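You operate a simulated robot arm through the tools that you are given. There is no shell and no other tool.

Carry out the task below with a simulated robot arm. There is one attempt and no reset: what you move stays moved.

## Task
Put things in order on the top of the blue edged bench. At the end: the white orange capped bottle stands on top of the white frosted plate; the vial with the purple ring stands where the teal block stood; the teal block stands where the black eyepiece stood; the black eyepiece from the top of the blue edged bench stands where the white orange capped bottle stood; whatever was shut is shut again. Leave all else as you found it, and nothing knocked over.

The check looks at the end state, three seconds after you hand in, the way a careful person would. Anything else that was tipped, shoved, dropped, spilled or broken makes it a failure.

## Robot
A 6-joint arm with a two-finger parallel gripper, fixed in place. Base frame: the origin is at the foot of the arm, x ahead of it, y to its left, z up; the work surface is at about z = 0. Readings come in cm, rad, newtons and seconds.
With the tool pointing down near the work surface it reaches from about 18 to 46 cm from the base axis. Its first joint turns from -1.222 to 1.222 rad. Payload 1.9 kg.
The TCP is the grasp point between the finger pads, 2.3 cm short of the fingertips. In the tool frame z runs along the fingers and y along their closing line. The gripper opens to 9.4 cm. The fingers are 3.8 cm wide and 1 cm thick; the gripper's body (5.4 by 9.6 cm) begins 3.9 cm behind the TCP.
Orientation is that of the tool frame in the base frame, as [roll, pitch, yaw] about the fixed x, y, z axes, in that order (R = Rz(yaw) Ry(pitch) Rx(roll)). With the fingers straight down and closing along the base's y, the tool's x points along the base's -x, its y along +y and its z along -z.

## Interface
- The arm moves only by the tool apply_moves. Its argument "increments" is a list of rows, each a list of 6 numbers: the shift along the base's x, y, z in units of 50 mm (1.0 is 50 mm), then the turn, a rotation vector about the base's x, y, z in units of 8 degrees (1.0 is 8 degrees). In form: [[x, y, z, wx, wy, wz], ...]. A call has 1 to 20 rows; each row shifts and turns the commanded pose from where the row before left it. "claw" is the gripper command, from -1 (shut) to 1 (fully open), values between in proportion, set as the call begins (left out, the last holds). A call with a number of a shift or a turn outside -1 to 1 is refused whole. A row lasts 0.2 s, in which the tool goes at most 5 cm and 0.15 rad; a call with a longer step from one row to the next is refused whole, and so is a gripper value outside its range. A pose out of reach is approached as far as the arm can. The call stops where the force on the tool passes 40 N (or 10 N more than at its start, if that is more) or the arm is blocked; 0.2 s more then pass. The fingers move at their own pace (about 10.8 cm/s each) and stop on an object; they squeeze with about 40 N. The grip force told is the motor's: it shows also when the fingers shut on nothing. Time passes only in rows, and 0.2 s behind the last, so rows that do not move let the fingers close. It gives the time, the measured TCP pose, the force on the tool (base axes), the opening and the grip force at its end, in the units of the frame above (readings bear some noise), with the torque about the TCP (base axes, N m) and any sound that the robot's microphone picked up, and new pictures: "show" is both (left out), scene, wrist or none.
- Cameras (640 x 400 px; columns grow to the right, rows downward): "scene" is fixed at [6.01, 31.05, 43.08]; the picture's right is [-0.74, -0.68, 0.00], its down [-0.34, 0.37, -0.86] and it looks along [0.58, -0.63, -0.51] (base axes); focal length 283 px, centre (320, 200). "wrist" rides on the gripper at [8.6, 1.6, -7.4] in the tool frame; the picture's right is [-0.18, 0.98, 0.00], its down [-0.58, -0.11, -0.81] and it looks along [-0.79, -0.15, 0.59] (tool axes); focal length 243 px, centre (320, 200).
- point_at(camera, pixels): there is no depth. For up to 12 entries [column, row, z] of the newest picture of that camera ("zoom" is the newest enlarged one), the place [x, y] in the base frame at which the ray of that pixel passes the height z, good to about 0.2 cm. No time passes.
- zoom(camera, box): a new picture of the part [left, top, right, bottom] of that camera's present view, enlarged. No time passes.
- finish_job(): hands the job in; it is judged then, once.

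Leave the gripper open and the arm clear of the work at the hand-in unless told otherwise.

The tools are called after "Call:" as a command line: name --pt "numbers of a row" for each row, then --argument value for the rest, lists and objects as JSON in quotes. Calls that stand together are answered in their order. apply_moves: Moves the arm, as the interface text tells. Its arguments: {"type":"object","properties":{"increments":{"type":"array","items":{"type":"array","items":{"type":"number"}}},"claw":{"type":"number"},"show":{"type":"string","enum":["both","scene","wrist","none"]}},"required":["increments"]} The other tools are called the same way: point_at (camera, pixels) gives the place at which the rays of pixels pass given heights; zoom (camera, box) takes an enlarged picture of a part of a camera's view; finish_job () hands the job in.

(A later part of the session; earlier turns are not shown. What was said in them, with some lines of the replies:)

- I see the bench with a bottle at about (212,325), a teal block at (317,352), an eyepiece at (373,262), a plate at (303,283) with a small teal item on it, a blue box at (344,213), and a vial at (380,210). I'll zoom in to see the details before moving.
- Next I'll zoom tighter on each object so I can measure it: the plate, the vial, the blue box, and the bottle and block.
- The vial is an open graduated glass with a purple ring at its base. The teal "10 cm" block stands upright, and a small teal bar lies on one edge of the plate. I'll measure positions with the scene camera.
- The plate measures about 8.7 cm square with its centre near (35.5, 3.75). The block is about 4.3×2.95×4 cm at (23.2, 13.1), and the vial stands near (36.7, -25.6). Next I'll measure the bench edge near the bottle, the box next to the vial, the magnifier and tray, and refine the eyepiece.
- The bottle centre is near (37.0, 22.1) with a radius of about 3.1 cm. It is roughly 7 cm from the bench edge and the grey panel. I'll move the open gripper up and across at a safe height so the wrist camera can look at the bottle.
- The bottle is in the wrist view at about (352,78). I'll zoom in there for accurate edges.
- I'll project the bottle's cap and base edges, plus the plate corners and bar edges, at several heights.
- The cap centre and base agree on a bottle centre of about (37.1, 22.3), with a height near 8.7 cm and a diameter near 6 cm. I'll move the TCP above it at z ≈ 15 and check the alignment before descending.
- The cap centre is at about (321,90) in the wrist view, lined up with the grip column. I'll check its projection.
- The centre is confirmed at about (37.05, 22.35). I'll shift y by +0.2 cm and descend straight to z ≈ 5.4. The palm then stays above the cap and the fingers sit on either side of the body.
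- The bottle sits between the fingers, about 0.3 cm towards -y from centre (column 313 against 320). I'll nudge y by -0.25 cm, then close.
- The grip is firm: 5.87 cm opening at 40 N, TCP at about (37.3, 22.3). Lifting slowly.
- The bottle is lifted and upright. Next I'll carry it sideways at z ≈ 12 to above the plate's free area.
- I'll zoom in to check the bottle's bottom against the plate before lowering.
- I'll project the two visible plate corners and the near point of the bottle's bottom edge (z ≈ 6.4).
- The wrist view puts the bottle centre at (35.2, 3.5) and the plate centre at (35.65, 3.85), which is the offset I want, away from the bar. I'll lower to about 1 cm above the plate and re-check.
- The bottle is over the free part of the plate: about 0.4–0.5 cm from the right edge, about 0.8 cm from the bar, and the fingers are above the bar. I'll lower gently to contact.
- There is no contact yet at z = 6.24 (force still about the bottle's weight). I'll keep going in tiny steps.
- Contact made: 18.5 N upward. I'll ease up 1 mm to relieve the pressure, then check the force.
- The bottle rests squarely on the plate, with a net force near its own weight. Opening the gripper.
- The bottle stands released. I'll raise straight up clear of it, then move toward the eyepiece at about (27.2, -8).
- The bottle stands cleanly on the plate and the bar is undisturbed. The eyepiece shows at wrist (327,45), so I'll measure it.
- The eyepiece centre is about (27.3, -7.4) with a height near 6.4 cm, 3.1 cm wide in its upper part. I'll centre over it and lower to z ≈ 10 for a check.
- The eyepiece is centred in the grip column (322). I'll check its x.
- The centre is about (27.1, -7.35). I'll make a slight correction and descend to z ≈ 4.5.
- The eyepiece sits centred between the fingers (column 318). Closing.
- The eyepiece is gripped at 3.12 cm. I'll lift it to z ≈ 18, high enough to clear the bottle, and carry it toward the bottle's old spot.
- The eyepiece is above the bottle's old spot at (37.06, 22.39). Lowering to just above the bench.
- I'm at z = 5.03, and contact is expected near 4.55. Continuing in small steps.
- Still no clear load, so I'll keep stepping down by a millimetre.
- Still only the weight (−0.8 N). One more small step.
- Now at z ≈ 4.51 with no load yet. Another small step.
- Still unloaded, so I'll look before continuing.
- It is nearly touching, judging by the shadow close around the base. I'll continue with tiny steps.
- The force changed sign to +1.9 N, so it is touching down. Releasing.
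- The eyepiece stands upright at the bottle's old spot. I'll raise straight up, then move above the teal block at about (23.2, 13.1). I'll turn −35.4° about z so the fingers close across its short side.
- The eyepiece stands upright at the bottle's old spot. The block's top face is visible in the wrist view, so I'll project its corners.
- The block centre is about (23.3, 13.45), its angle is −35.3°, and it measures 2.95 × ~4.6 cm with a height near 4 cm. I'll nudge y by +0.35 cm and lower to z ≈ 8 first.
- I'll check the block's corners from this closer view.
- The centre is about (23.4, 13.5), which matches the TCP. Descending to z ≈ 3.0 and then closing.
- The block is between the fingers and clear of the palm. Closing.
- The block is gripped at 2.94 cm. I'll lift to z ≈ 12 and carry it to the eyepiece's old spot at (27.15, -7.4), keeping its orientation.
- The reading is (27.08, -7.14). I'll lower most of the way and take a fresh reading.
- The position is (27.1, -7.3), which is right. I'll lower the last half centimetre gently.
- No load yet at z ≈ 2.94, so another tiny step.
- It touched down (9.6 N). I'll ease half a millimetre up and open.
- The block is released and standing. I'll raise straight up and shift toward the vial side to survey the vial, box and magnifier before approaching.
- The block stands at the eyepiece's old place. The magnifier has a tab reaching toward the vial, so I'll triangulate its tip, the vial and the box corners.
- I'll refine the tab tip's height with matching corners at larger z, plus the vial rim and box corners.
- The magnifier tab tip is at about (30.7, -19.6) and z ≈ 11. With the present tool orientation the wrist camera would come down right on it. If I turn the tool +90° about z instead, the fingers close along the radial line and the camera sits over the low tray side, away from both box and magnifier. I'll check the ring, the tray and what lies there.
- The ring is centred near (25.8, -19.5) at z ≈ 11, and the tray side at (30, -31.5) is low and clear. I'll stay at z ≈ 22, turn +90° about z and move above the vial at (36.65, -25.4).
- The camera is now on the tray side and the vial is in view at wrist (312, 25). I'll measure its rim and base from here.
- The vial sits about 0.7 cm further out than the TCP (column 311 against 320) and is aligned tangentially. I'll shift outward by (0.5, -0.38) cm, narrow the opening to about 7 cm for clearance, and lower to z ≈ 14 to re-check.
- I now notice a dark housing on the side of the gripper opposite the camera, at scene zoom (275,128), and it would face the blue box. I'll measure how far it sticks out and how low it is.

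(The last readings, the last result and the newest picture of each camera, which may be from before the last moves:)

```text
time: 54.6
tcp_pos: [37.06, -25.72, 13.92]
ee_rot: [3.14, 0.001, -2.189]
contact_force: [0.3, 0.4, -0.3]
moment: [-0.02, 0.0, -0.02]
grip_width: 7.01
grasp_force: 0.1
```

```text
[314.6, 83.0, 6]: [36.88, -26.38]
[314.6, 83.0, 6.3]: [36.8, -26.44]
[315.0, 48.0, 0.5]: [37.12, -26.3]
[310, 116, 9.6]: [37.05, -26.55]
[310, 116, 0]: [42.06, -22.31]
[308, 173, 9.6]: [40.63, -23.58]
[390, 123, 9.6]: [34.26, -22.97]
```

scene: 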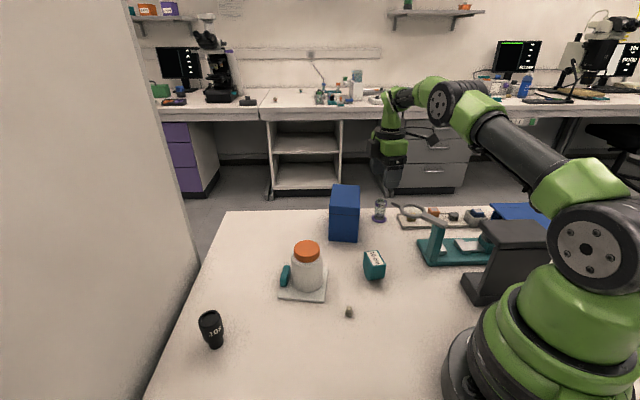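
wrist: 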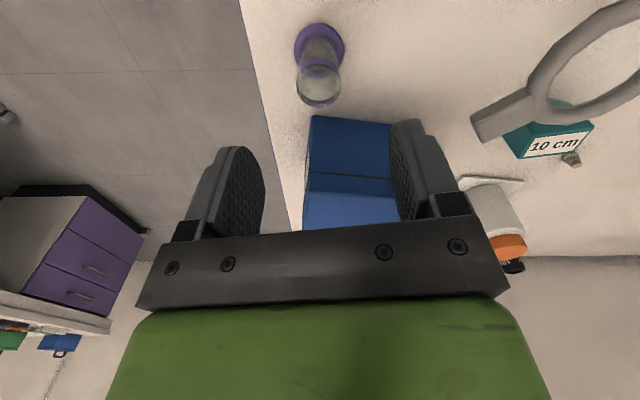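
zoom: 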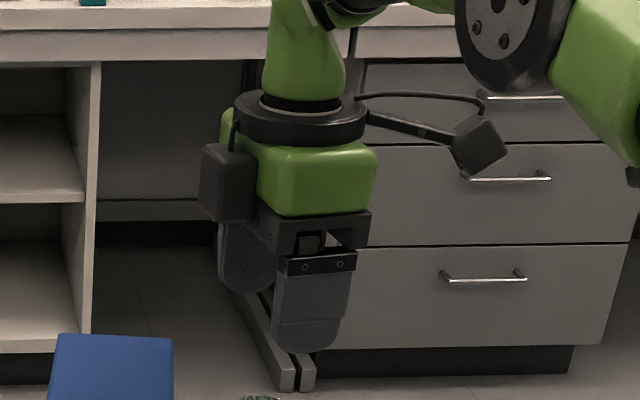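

The housing sticks out about 4.3 cm from the tool axis and its bottom is about 4.9 cm above the TCP. The box face is at least 5.6 cm away, and with a grasp at z ≈ 4.8 the housing stays above the 9.6 cm box anyway. The vial is centred on the closing line, so I'll shift 0.25 cm away from the box and lower to z ≈ 9 for another check.

Call:
apply_moves --pt "-0.03 -0.04 0 0 0 0" --pt "0 0 -0.25 0 0 0" --pt "0 0 -0.3 0 0 0" --pt "0 0 -0.25 0 0 0" --pt "0 0 -0.18 0 0 0" --pt "0 0 0 0 0 0" --pt "0 0 0 0 0 0" --show "both"

Call:
zoom --camera "scene" --box '[320, 130, 440, 250]'

Call:
zoom --camera "wrist" --box '[220, 20, 420, 200]'

```text
time: 56.2
tcp_pos: [37.02, -25.9, 8.98]
ee_rot: [3.139, 0.0, -2.189]
contact_force: [-0.5, 0.4, -0.2]
moment: [0.01, -0.03, 0.0]
grip_width: 7.02
grasp_force: 0.1
```

scene: 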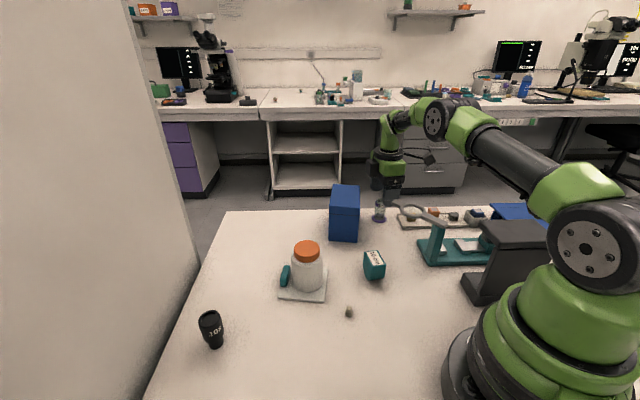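
wrist: 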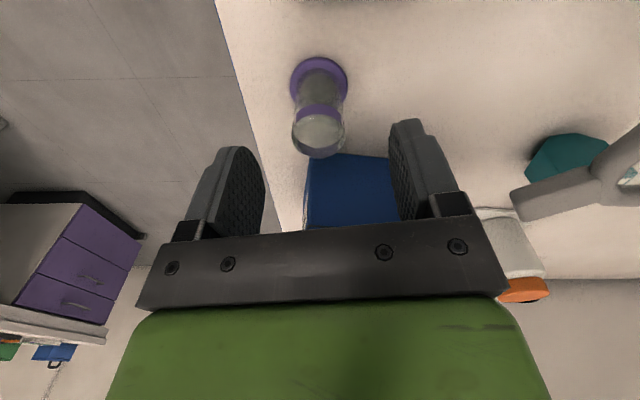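

```text
3.33 times, centred on (380, 190) of scene
```

zoom: 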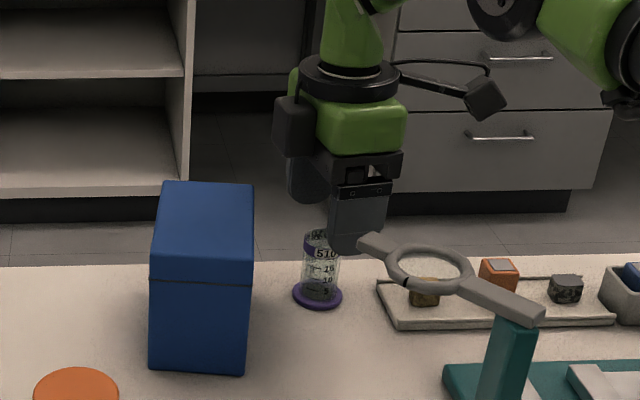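

```text
2.22 times, centred on (320, 110) of wrist
```

zoom: 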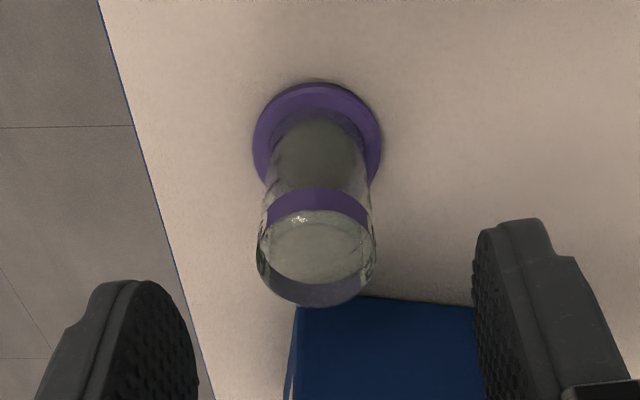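

The vial is centred on the closing line (column 318), the housing is clear of the box, and the inner finger is clear of the magnifier tab. I'll descend slowly to z ≈ 4.8.

Call:
apply_moves --pt "-0.017 -0.024 0 0 0 0" --pt "0 0 -0.15 0 0 0" --pt "0 0 -0.2 0 0 0" --pt "0 0 -0.2 0 0 0" --pt "0 0 -0.15 0 0 0" --pt "0 0 -0.13 0 0 0" --pt "0 0 0 0 0 0" --pt "0 0 0 0 0 0" --show "both"

Call:
zoom --camera "scene" --box '[320, 140, 440, 250]'

Call:
zoom --camera "wrist" --box '[180, 60, 460, 240]'

```text
time: 58.0
tcp_pos: [36.82, -26.11, 4.91]
ee_rot: [3.14, 0.0, -2.19]
contact_force: [0.8, 0.7, -0.8]
moment: [-0.04, -0.04, -0.01]
grip_width: 7.01
grasp_force: 0.0
```

scene: 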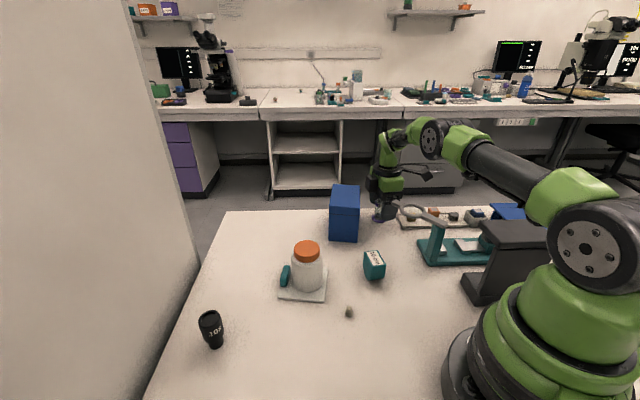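
wrist: 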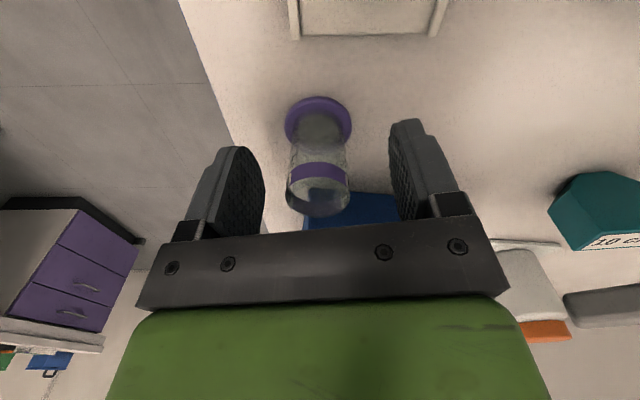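

```text
3.64 times, centred on (380, 195) of scene
```

zoom: 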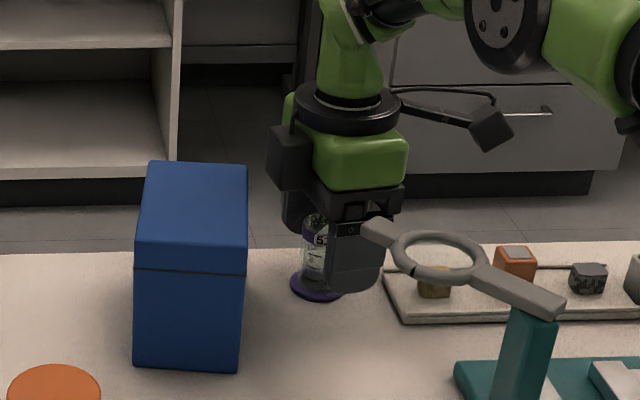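

```text
2.22 times, centred on (320, 150) of wrist
```

zoom: 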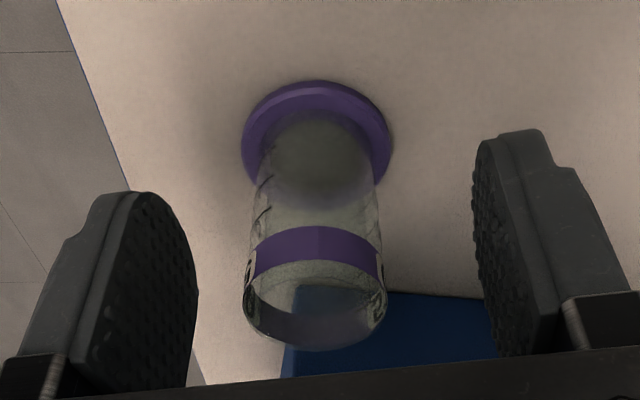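

The vial is between the fingers with clearance on all sides. I'll close gently by commanding about 2.9 cm first, to see how the grip builds.

Call:
apply_moves --pt "0 0 0 0 0 0" --pt "0 0 0 0 0 0" --pt "0 0 0 0 0 0" --claw -0.38 --show "wrist"

```text
time: 58.8
tcp_pos: [36.77, -26.02, 4.75]
ee_rot: [3.14, -0.001, -2.19]
contact_force: [-0.5, 0.6, 0.0]
moment: [0.02, -0.01, 0.01]
grip_width: 2.92
grasp_force: 0.0
```

wrist: 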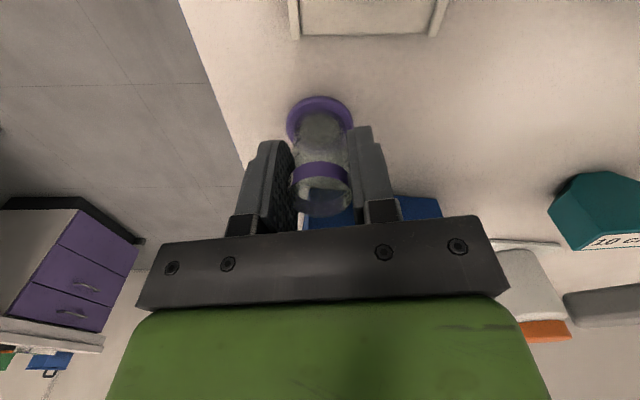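

At 2.92 cm there is no grip force, so the body is slightly narrower. I'll close a little more.

Call:
apply_moves --pt "0 0 0 0 0 0" --pt "0 0 0 0 0 0" --claw -0.42 --show "none"

Call:
apply_moves --pt "0 0 0 0 0 0" --pt "0 0 0 0 0 0" --claw -0.46 --show "wrist"

```text
time: 59.4
tcp_pos: [36.83, -26.03, 4.89]
ee_rot: [3.139, 0.0, -2.191]
contact_force: [-0.4, 0.8, -0.1]
moment: [0.0, 0.0, 0.04]
grip_width: 2.83
grasp_force: 1.5
```

```text
time: 60.0
tcp_pos: [36.82, -26.08, 4.81]
ee_rot: [3.139, 0.001, -2.189]
contact_force: [0.0, 0.2, -0.2]
moment: [-0.03, -0.03, -0.02]
grip_width: 2.77
grasp_force: 39.8
```

wrist: 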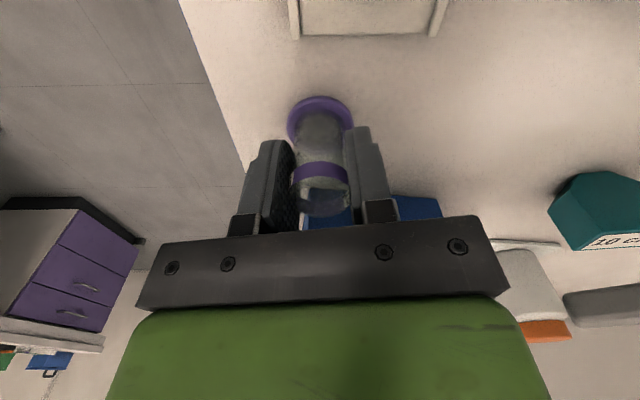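

Gripped at 2.77 cm. I'll lift straight up slowly, keeping the vial level.

Call:
apply_moves --pt "0 0 0.05 0 0 0" --pt "0 0 0.1 0 0 0" --pt "0 0 0.15 0 0 0" --pt "0 0 0.2 0 0 0" --pt "0 0 0.2 0 0 0" --pt "0 0 0.1 0 0 0" --pt "0 0 0 0 0 0" --show "both"

Call:
zoom --camera "scene" --box '[320, 130, 440, 250]'

```text
time: 61.6
tcp_pos: [36.75, -25.99, 8.8]
ee_rot: [3.14, 0.001, -2.191]
contact_force: [0.1, -0.7, -0.4]
moment: [-0.01, -0.02, 0.0]
grip_width: 2.74
grasp_force: 40.6
```

scene: 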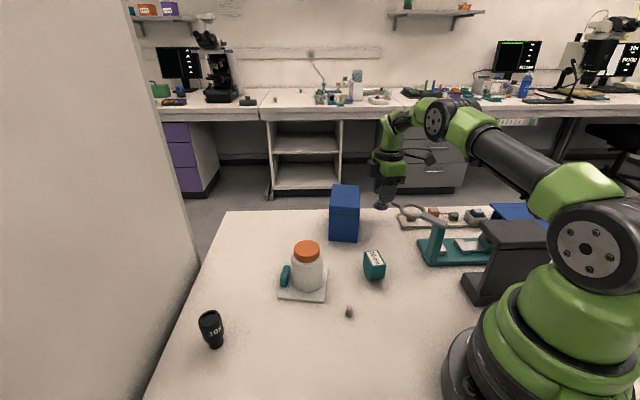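
wrist: 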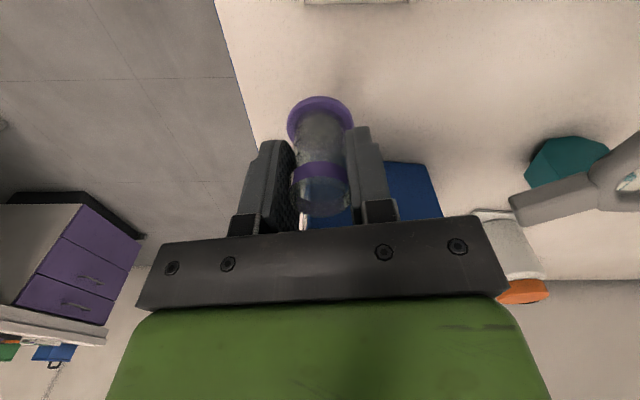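

```text
3.33 times, centred on (380, 190) of scene
```

zoom: 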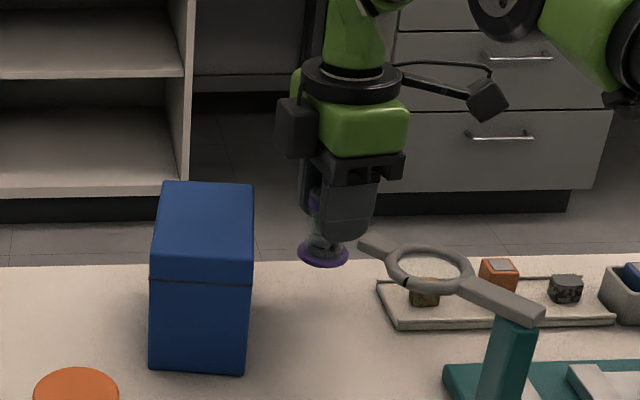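

The vial lifted cleanly. Continuing straight up to z ≈ 20.5.

Call:
apply_moves --pt "0 0 0.1 0 0 0" --pt "0 0 0.2 0 0 0" --pt "0 0 0.3 0 0 0" --pt "0 0 0.4 0 0 0" --pt "0 0 0.4 0 0 0" --pt "0 0 0.4 0 0 0" --pt "0 0 0.3 0 0 0" --pt "0 0 0.15 0 0 0" --pt "0 0 0.09 0 0 0" --pt "0 0 0 0 0 0" --show "scene"

```text
time: 63.8
tcp_pos: [36.84, -26.08, 20.65]
ee_rot: [3.139, 0.0, -2.189]
contact_force: [-0.5, -0.2, -0.6]
moment: [-0.01, 0.02, 0.04]
grip_width: 2.73
grasp_force: 39.7
```

scene: 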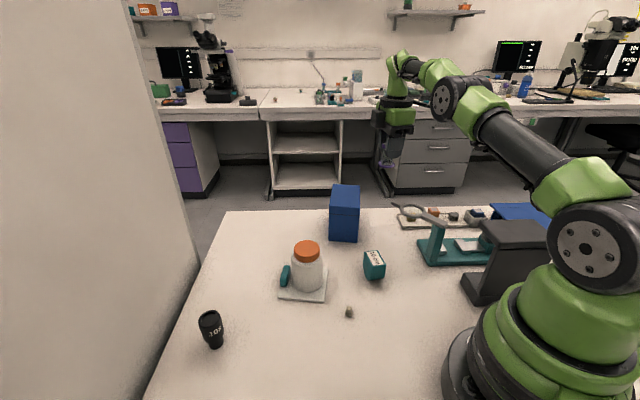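

The vial is high and clear. I'll carry it smoothly toward the block's old spot at (23.4, 13.5), turning the tool −54.6° about the vertical on the way so the camera faces the base side.

Call:
apply_moves --pt "-0.0161 0.0474 0 0 0 0" --pt "-0.0386 0.1137 0 0 0 -0.2" --pt "-0.0643 0.1895 0 0 0 -0.4" --pt "-0.0901 0.2652 0 0 0 -0.4" --pt "-0.1126 0.3316 0 0 0 -0.4" --pt "-0.1287 0.3789 0 0 0 -0.4" --pt "-0.1287 0.3789 0 0 0 -0.4" --pt "-0.1287 0.3789 0 0 0 -0.4" --pt "-0.1287 0.3789 0 0 0 -0.4" --pt "-0.1287 0.3789 0 0 0 -0.4" --pt "-0.1287 0.3789 0 0 0 -0.4" --pt "-0.1287 0.3789 0 0 0 -0.4" --pt "-0.1126 0.3316 0 0 0 -0.4" --pt "-0.0901 0.2652 0 0 0 -0.2" --pt "-0.0643 0.1895 0 0 0 0" --pt "-0.0386 0.1137 0 0 0 0" --pt "-0.0161 0.0474 0 0 0 0" --pt "0 0 0 0 0 0" --show "both"

```text
time: 67.6
tcp_pos: [29.04, -3.24, 20.58]
ee_rot: [3.141, 0.0, -2.86]
contact_force: [0.6, -0.2, -0.2]
moment: [0.01, 0.0, -0.02]
grip_width: 2.74
grasp_force: 40.0
```

scene: 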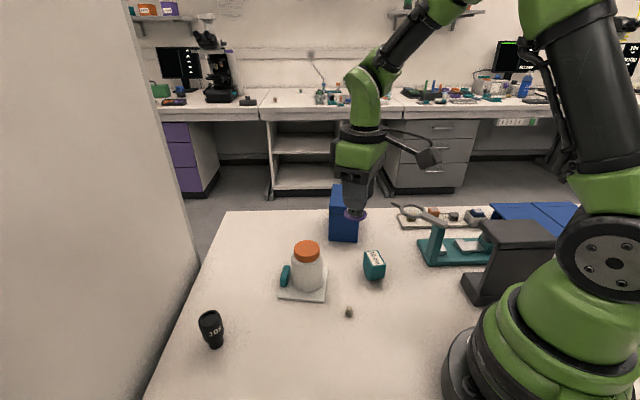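
wrist: 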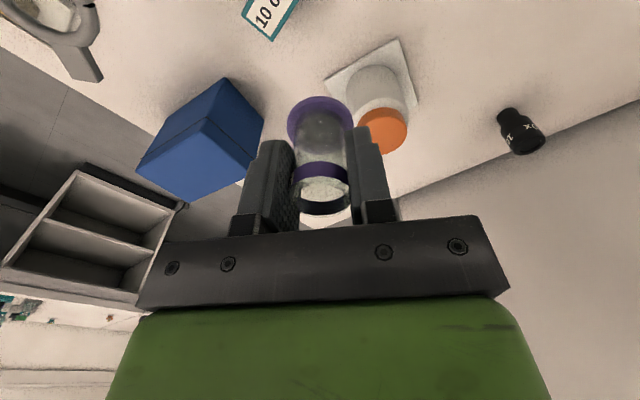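

Halfway and level, TCP at (29.04, -3.24, 20.6). I'll continue to above (23.4, 13.5).

Call:
apply_moves --pt "-0.016 0.0474 0 0 0 0" --pt "-0.0383 0.1137 0 0 0 -0.2" --pt "-0.0639 0.1895 0 0 0 -0.3" --pt "-0.0958 0.2843 0 0 0 -0.3" --pt "-0.1277 0.3791 0 0 0 -0.3" --pt "-0.1277 0.3791 0 0 0 -0.3" --pt "-0.1277 0.3791 0 0 0 -0.3" --pt "-0.1277 0.3791 0 0 0 -0.3" --pt "-0.1277 0.3791 0 0 0 0" --pt "-0.0958 0.2843 0 0 0 0" --pt "-0.0798 0.2369 0 0 0 0" --pt "-0.0479 0.1422 0 0 0 0" --pt "-0.0319 0.0948 0 0 0 0" --pt "-0.0192 0.0569 0 0 0 0" --pt "0 0 0 0 0 0" --pt "0 0 0 0 0 0" --show "both"

```text
time: 71.0
tcp_pos: [23.46, 13.43, 20.46]
ee_rot: [3.141, 0.001, -3.141]
contact_force: [-0.3, 0.4, -0.2]
moment: [0.0, -0.01, 0.01]
grip_width: 2.75
grasp_force: 40.5
```

scene: 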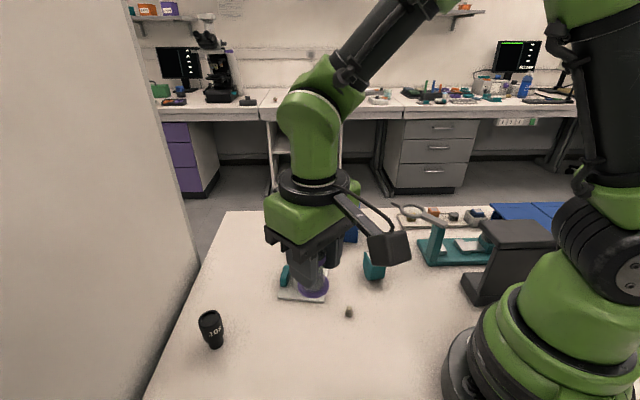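
wrist: 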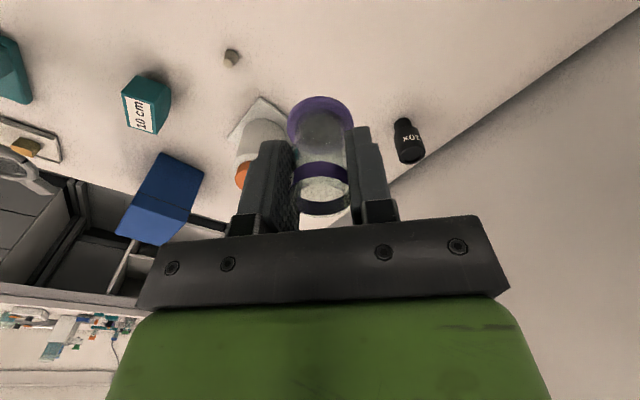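

Above the target at (23.46, 13.43). Lowering smoothly to just above the bench.

Call:
apply_moves --pt "0 0 -0.1 0 0 0" --pt "0 0 -0.2 0 0 0" --pt "0 0 -0.3 0 0 0" --pt "0 0 -0.4 0 0 0" --pt "0 0 -0.4 0 0 0" --pt "0 0 -0.4 0 0 0" --pt "0 0 -0.4 0 0 0" --pt "0 0 -0.3 0 0 0" --pt "0 0 -0.25 0 0 0" --pt "0 0 -0.15 0 0 0" --pt "0 0 -0.08 0 0 0" --pt "0 0 0 0 0 0" --pt "0 0 0 0 0 0" --show "both"

Call:
zoom --camera "scene" --box '[250, 260, 400, 400]'

```text
time: 73.8
tcp_pos: [23.42, 13.42, 5.65]
ee_rot: [3.141, 0.0, -3.139]
contact_force: [-0.4, 0.2, -0.9]
moment: [0.0, 0.0, 0.02]
grip_width: 2.75
grasp_force: 40.0
```

scene: 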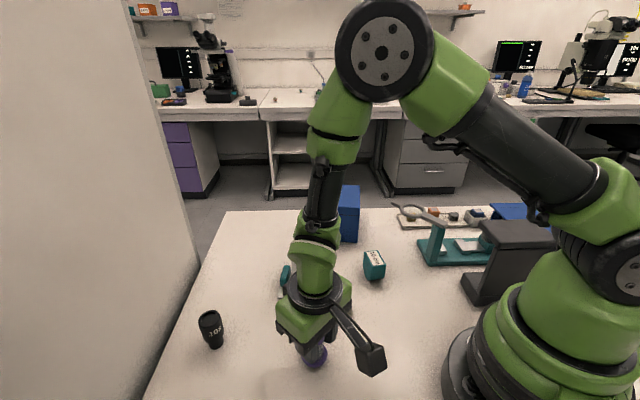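
wrist: 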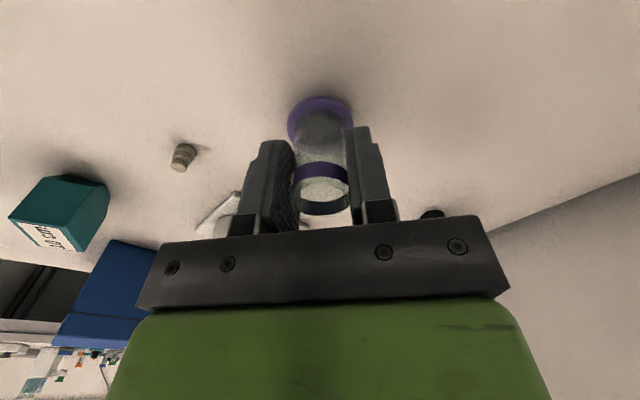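

```text
2.86 times, centred on (325, 330) of scene
```

zoom: 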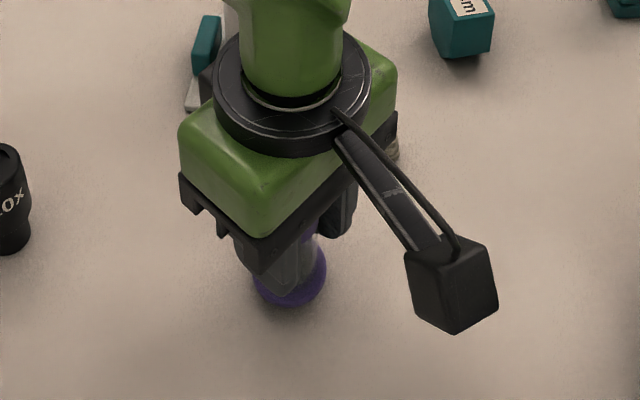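

I'm at z = 5.65, and contact is expected near 4.85. Lowering in small steps.

Call:
apply_moves --pt "0 0 -0.05 0 0 0" --pt "0 0 -0.04 0 0 0" --pt "0 0 -0.03 0 0 0" --pt "0 0 0 0 0 0" --show "none"

Call:
apply_moves --pt "0 0 -0.015 0 0 0" --pt "0 0 0 0 0 0" --show "none"

```text
time: 74.8
tcp_pos: [23.32, 13.39, 5.02]
ee_rot: [3.141, 0.0, -3.14]
contact_force: [-0.1, -0.3, -1.0]
moment: [-0.02, -0.01, 0.01]
grip_width: 2.77
grasp_force: 40.3
```

```text
time: 75.4
tcp_pos: [23.34, 13.43, 5.02]
ee_rot: [3.137, 0.001, -3.14]
contact_force: [-1.1, 0.1, -0.3]
moment: [-0.02, 0.0, 0.04]
grip_width: 2.73
grasp_force: 40.0
```

No load yet, so another tiny step.

Call:
apply_moves --pt "0 0 -0.012 0 0 0" --pt "0 0 0 0 0 0" --show "none"

Call:
apply_moves --pt "0 0 -0.012 0 0 0" --pt "0 0 0 0 0 0" --show "none"

```text
time: 76.0
tcp_pos: [23.49, 13.4, 5.04]
ee_rot: [3.14, 0.0, -3.139]
contact_force: [-0.4, -0.6, 0.4]
moment: [-0.02, -0.04, -0.01]
grip_width: 2.75
grasp_force: 40.3
```

```text
time: 76.6
tcp_pos: [23.5, 13.43, 4.9]
ee_rot: [3.138, -0.001, -3.14]
contact_force: [-0.1, 0.1, 0.6]
moment: [0.02, 0.02, -0.03]
grip_width: 2.75
grasp_force: 40.6
```

The force is hovering around zero, so I'll take one more small step to confirm contact.

Call:
apply_moves --pt "0 0 -0.012 0 0 0" --pt "0 0 0 0 0 0" --show "none"

```text
time: 77.2
tcp_pos: [23.46, 13.47, 4.89]
ee_rot: [3.139, 0.001, -3.139]
contact_force: [-0.4, -2.3, 9.6]
moment: [-0.17, -0.05, -0.04]
grip_width: 2.77
grasp_force: 40.2
```

Contact at 9.6 N. I'll ease up slightly and check before releasing.

Call:
apply_moves --pt "0 0 0.012 0 0 0" --pt "0 0 0 0 0 0" --show "wrist"

```text
time: 77.8
tcp_pos: [23.34, 13.51, 4.9]
ee_rot: [3.139, -0.001, -3.14]
contact_force: [0.4, -0.2, -0.3]
moment: [-0.01, -0.01, 0.01]
grip_width: 2.75
grasp_force: 39.5
```

wrist: 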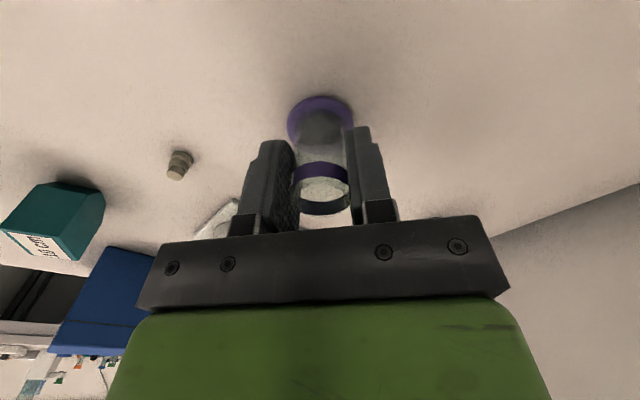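

The load is relieved and the vial sits on the bench. Releasing, opening gradually.

Call:
apply_moves --pt "0 0 0 0 0 0" --pt "0 0 0 0 0 0" --claw -0.3 --show "wrist"

Call:
apply_moves --pt "0 0 0 0 0 0" --pt "0 0 0 0 0 0" --pt "0 0 0 0 0 0" --claw 0.6 --show "wrist"

```text
time: 78.4
tcp_pos: [23.5, 13.4, 4.96]
ee_rot: [3.139, -0.001, -3.139]
contact_force: [0.6, 0.2, 0.8]
moment: [-0.01, -0.02, 0.05]
grip_width: 3.28
grasp_force: 0.1
```

wrist: 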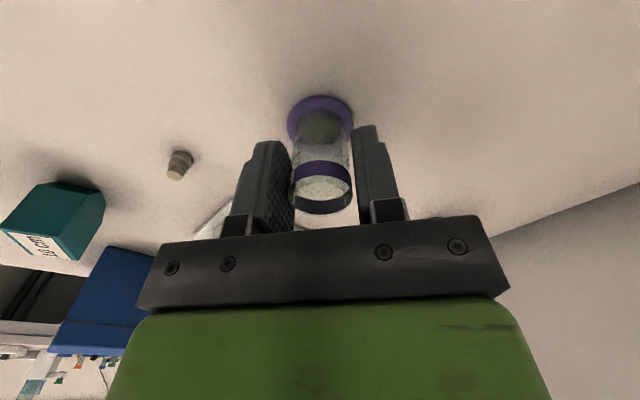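

```text
time: 79.2
tcp_pos: [23.61, 13.48, 4.82]
ee_rot: [3.141, -0.001, -3.14]
contact_force: [0.3, 0.4, -0.2]
moment: [0.0, 0.0, 0.02]
grip_width: 7.52
grasp_force: 0.1
```

wrist: 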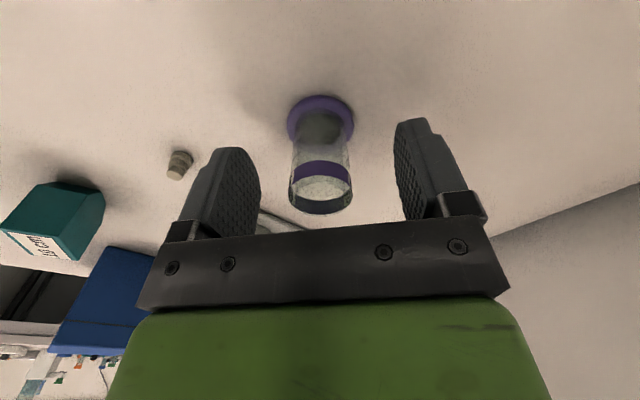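

The vial stands free. I'll raise straight up, open fully, and move the arm clear to inspect everything.

Call:
apply_moves --pt "0 0 0.2 0 0 0" --pt "0 0 0.4 0 0 0" --pt "0 0 0.6 0 0 0" --pt "0 0 0.8 0 0 0" --pt "0 0 0.8 0 0 0" --pt "0 0 0.8 0 0 0" --pt "0.3 -0.1 0.5 0 0 0" --pt "0.5 -0.3 0 0 0 0" --pt "0.5 -0.4 0 0 0 0" --pt "0.4 -0.3 0 0 0 0" --pt "0 0 0 0 0 0" --pt "0 0 0 0 0 0" --claw 1 --show "both"

Call:
zoom --camera "scene" --box '[180, 180, 420, 390]'

Call:
zoom --camera "scene" --box '[320, 170, 580, 320]'

Call:
zoom --camera "scene" --box '[260, 300, 380, 400]'

```text
time: 81.8
tcp_pos: [32.01, 8.04, 25.3]
ee_rot: [3.14, 0.001, -3.14]
contact_force: [-0.3, 0.7, -0.3]
moment: [0.0, 0.05, 0.02]
grip_width: 9.4
grasp_force: 0.0
```

scene: 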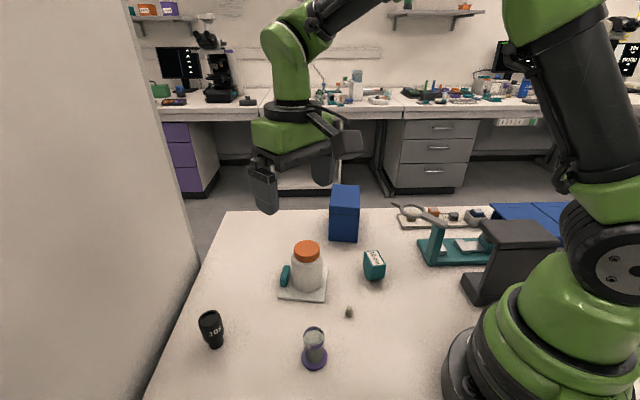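
wrist: 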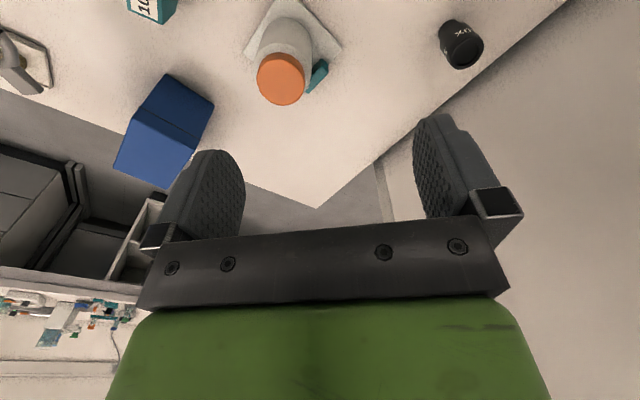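

```text
1.90 times, centred on (300, 285) of scene
```

zoom: 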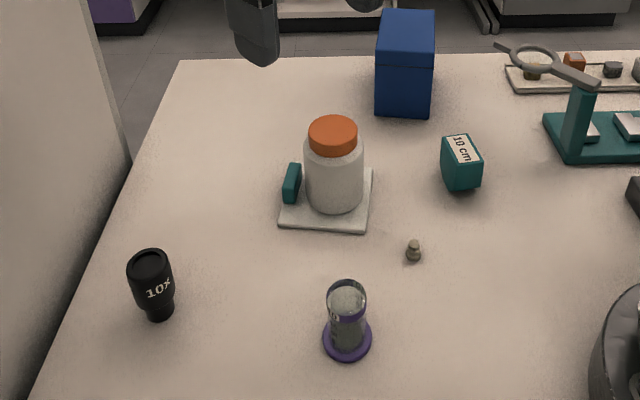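

```text
2.46 times, centred on (450, 245) of scene
```

zoom: 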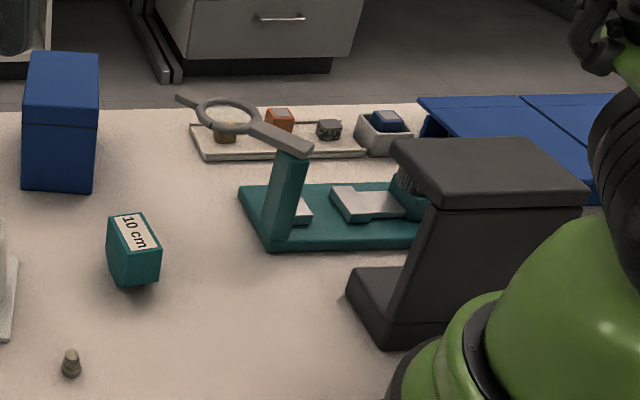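

```text
4.00 times, centred on (320, 350) of scene
```

zoom: 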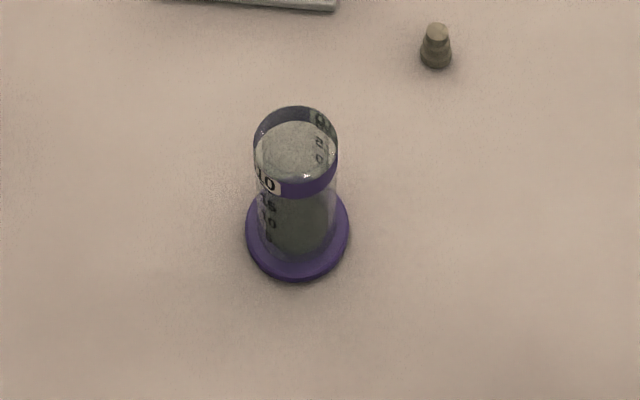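

Everything stands upright, the box is still shut, and the magnifier and tray are unchanged. I'll check the final positions against the originals using the same camera.

Call:
point_at --camera "scene" --pixels '[[314.5, 359.0, 0.5], [302, 358, 0.5], [327, 358, 0.5], [215.8, 342.0, 0], [363.4, 252.3, 4.1], [378.0, 249.9, 4.1], [385.8, 264.1, 4.1], [370.3, 268.2, 4.1]]'

Call:
zoom --camera "scene" --box '[260, 225, 340, 310]'

Call:
zoom --camera "scene" --box '[170, 290, 270, 370]'

Call:
zoom --camera "wrist" --box '[220, 0, 500, 130]'

```text
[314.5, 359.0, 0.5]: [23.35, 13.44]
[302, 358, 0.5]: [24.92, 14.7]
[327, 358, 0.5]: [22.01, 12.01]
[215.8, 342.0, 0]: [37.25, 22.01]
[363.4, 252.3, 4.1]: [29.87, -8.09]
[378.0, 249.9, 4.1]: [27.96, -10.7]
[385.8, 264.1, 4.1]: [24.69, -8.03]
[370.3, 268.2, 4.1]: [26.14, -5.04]
```

```text
4.71 times, centred on (300, 268) of scene
```

zoom: 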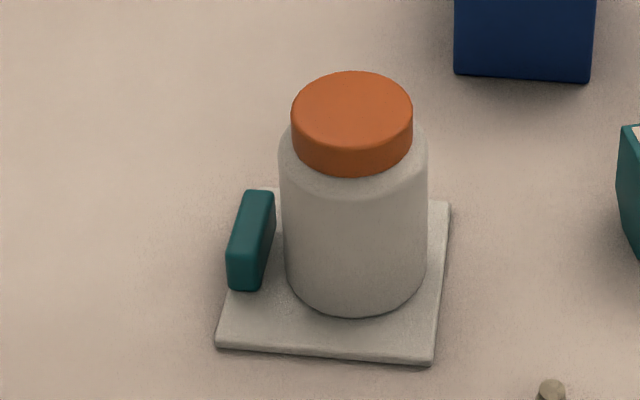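

```text
5.00 times, centred on (220, 330) of scene
```

zoom: 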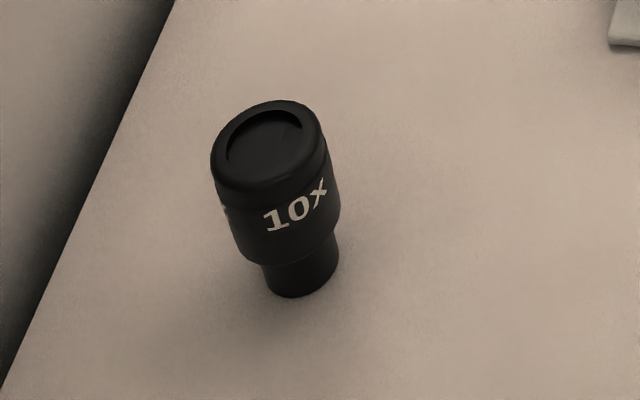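

```text
2.29 times, centred on (360, 65) of wrist
```

zoom: 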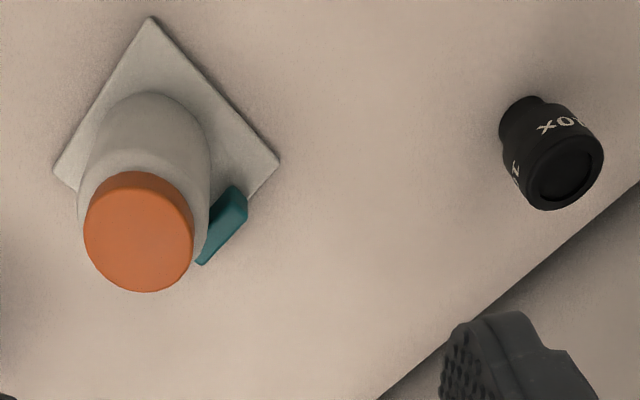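

Final positions match the originals:
- **Vial:** (23.35, 13.44), on the block's old spot.
- **Eyepiece:** (37.25, 22.0), on the bottle's old spot.
- **Block:** (27.2, -8.0) as this camera sees it, where the eyepiece read (27.2, -7.8).
- **Bottle:** fully on the plate, clear of the teal bar.

The gripper is open and the arm is clear, so I'm handing in.

Call:
finish_job

```text
The job is handed in.
```

All four objects are in their new places and the job is handed in. The result of the check hasn't been reported back to me.

| Object | New place | Measured position (cm) | Target (cm) |
|---|---|---|---|
| White orange capped bottle | on the frosted plate | fully on the plate, clear of the small teal bar | anywhere on the plate |
| Black eyepiece | where the bottle stood | (37.25, 22.0) | about (37.0, 22.1) |
| Teal block | where the eyepiece stood | (27.2, -8.0) | about (27.2, -7.8) |
| Vial with the purple ring | where the block stood | (23.35, 13.44) | about (23.3, 13.4) |

- **Everything else:** the blue box is still shut. In the last pictures the magnifier, the tray, the small weight and the teal bar looked unchanged. Nothing was knocked over, and the vial stayed upright the whole way.
- **Arm:** the gripper is open and the arm is raised clear of the bench.
- **Accuracy:** the camera positions are good to about 0.2 cm, so the matches above are within that or close to it.
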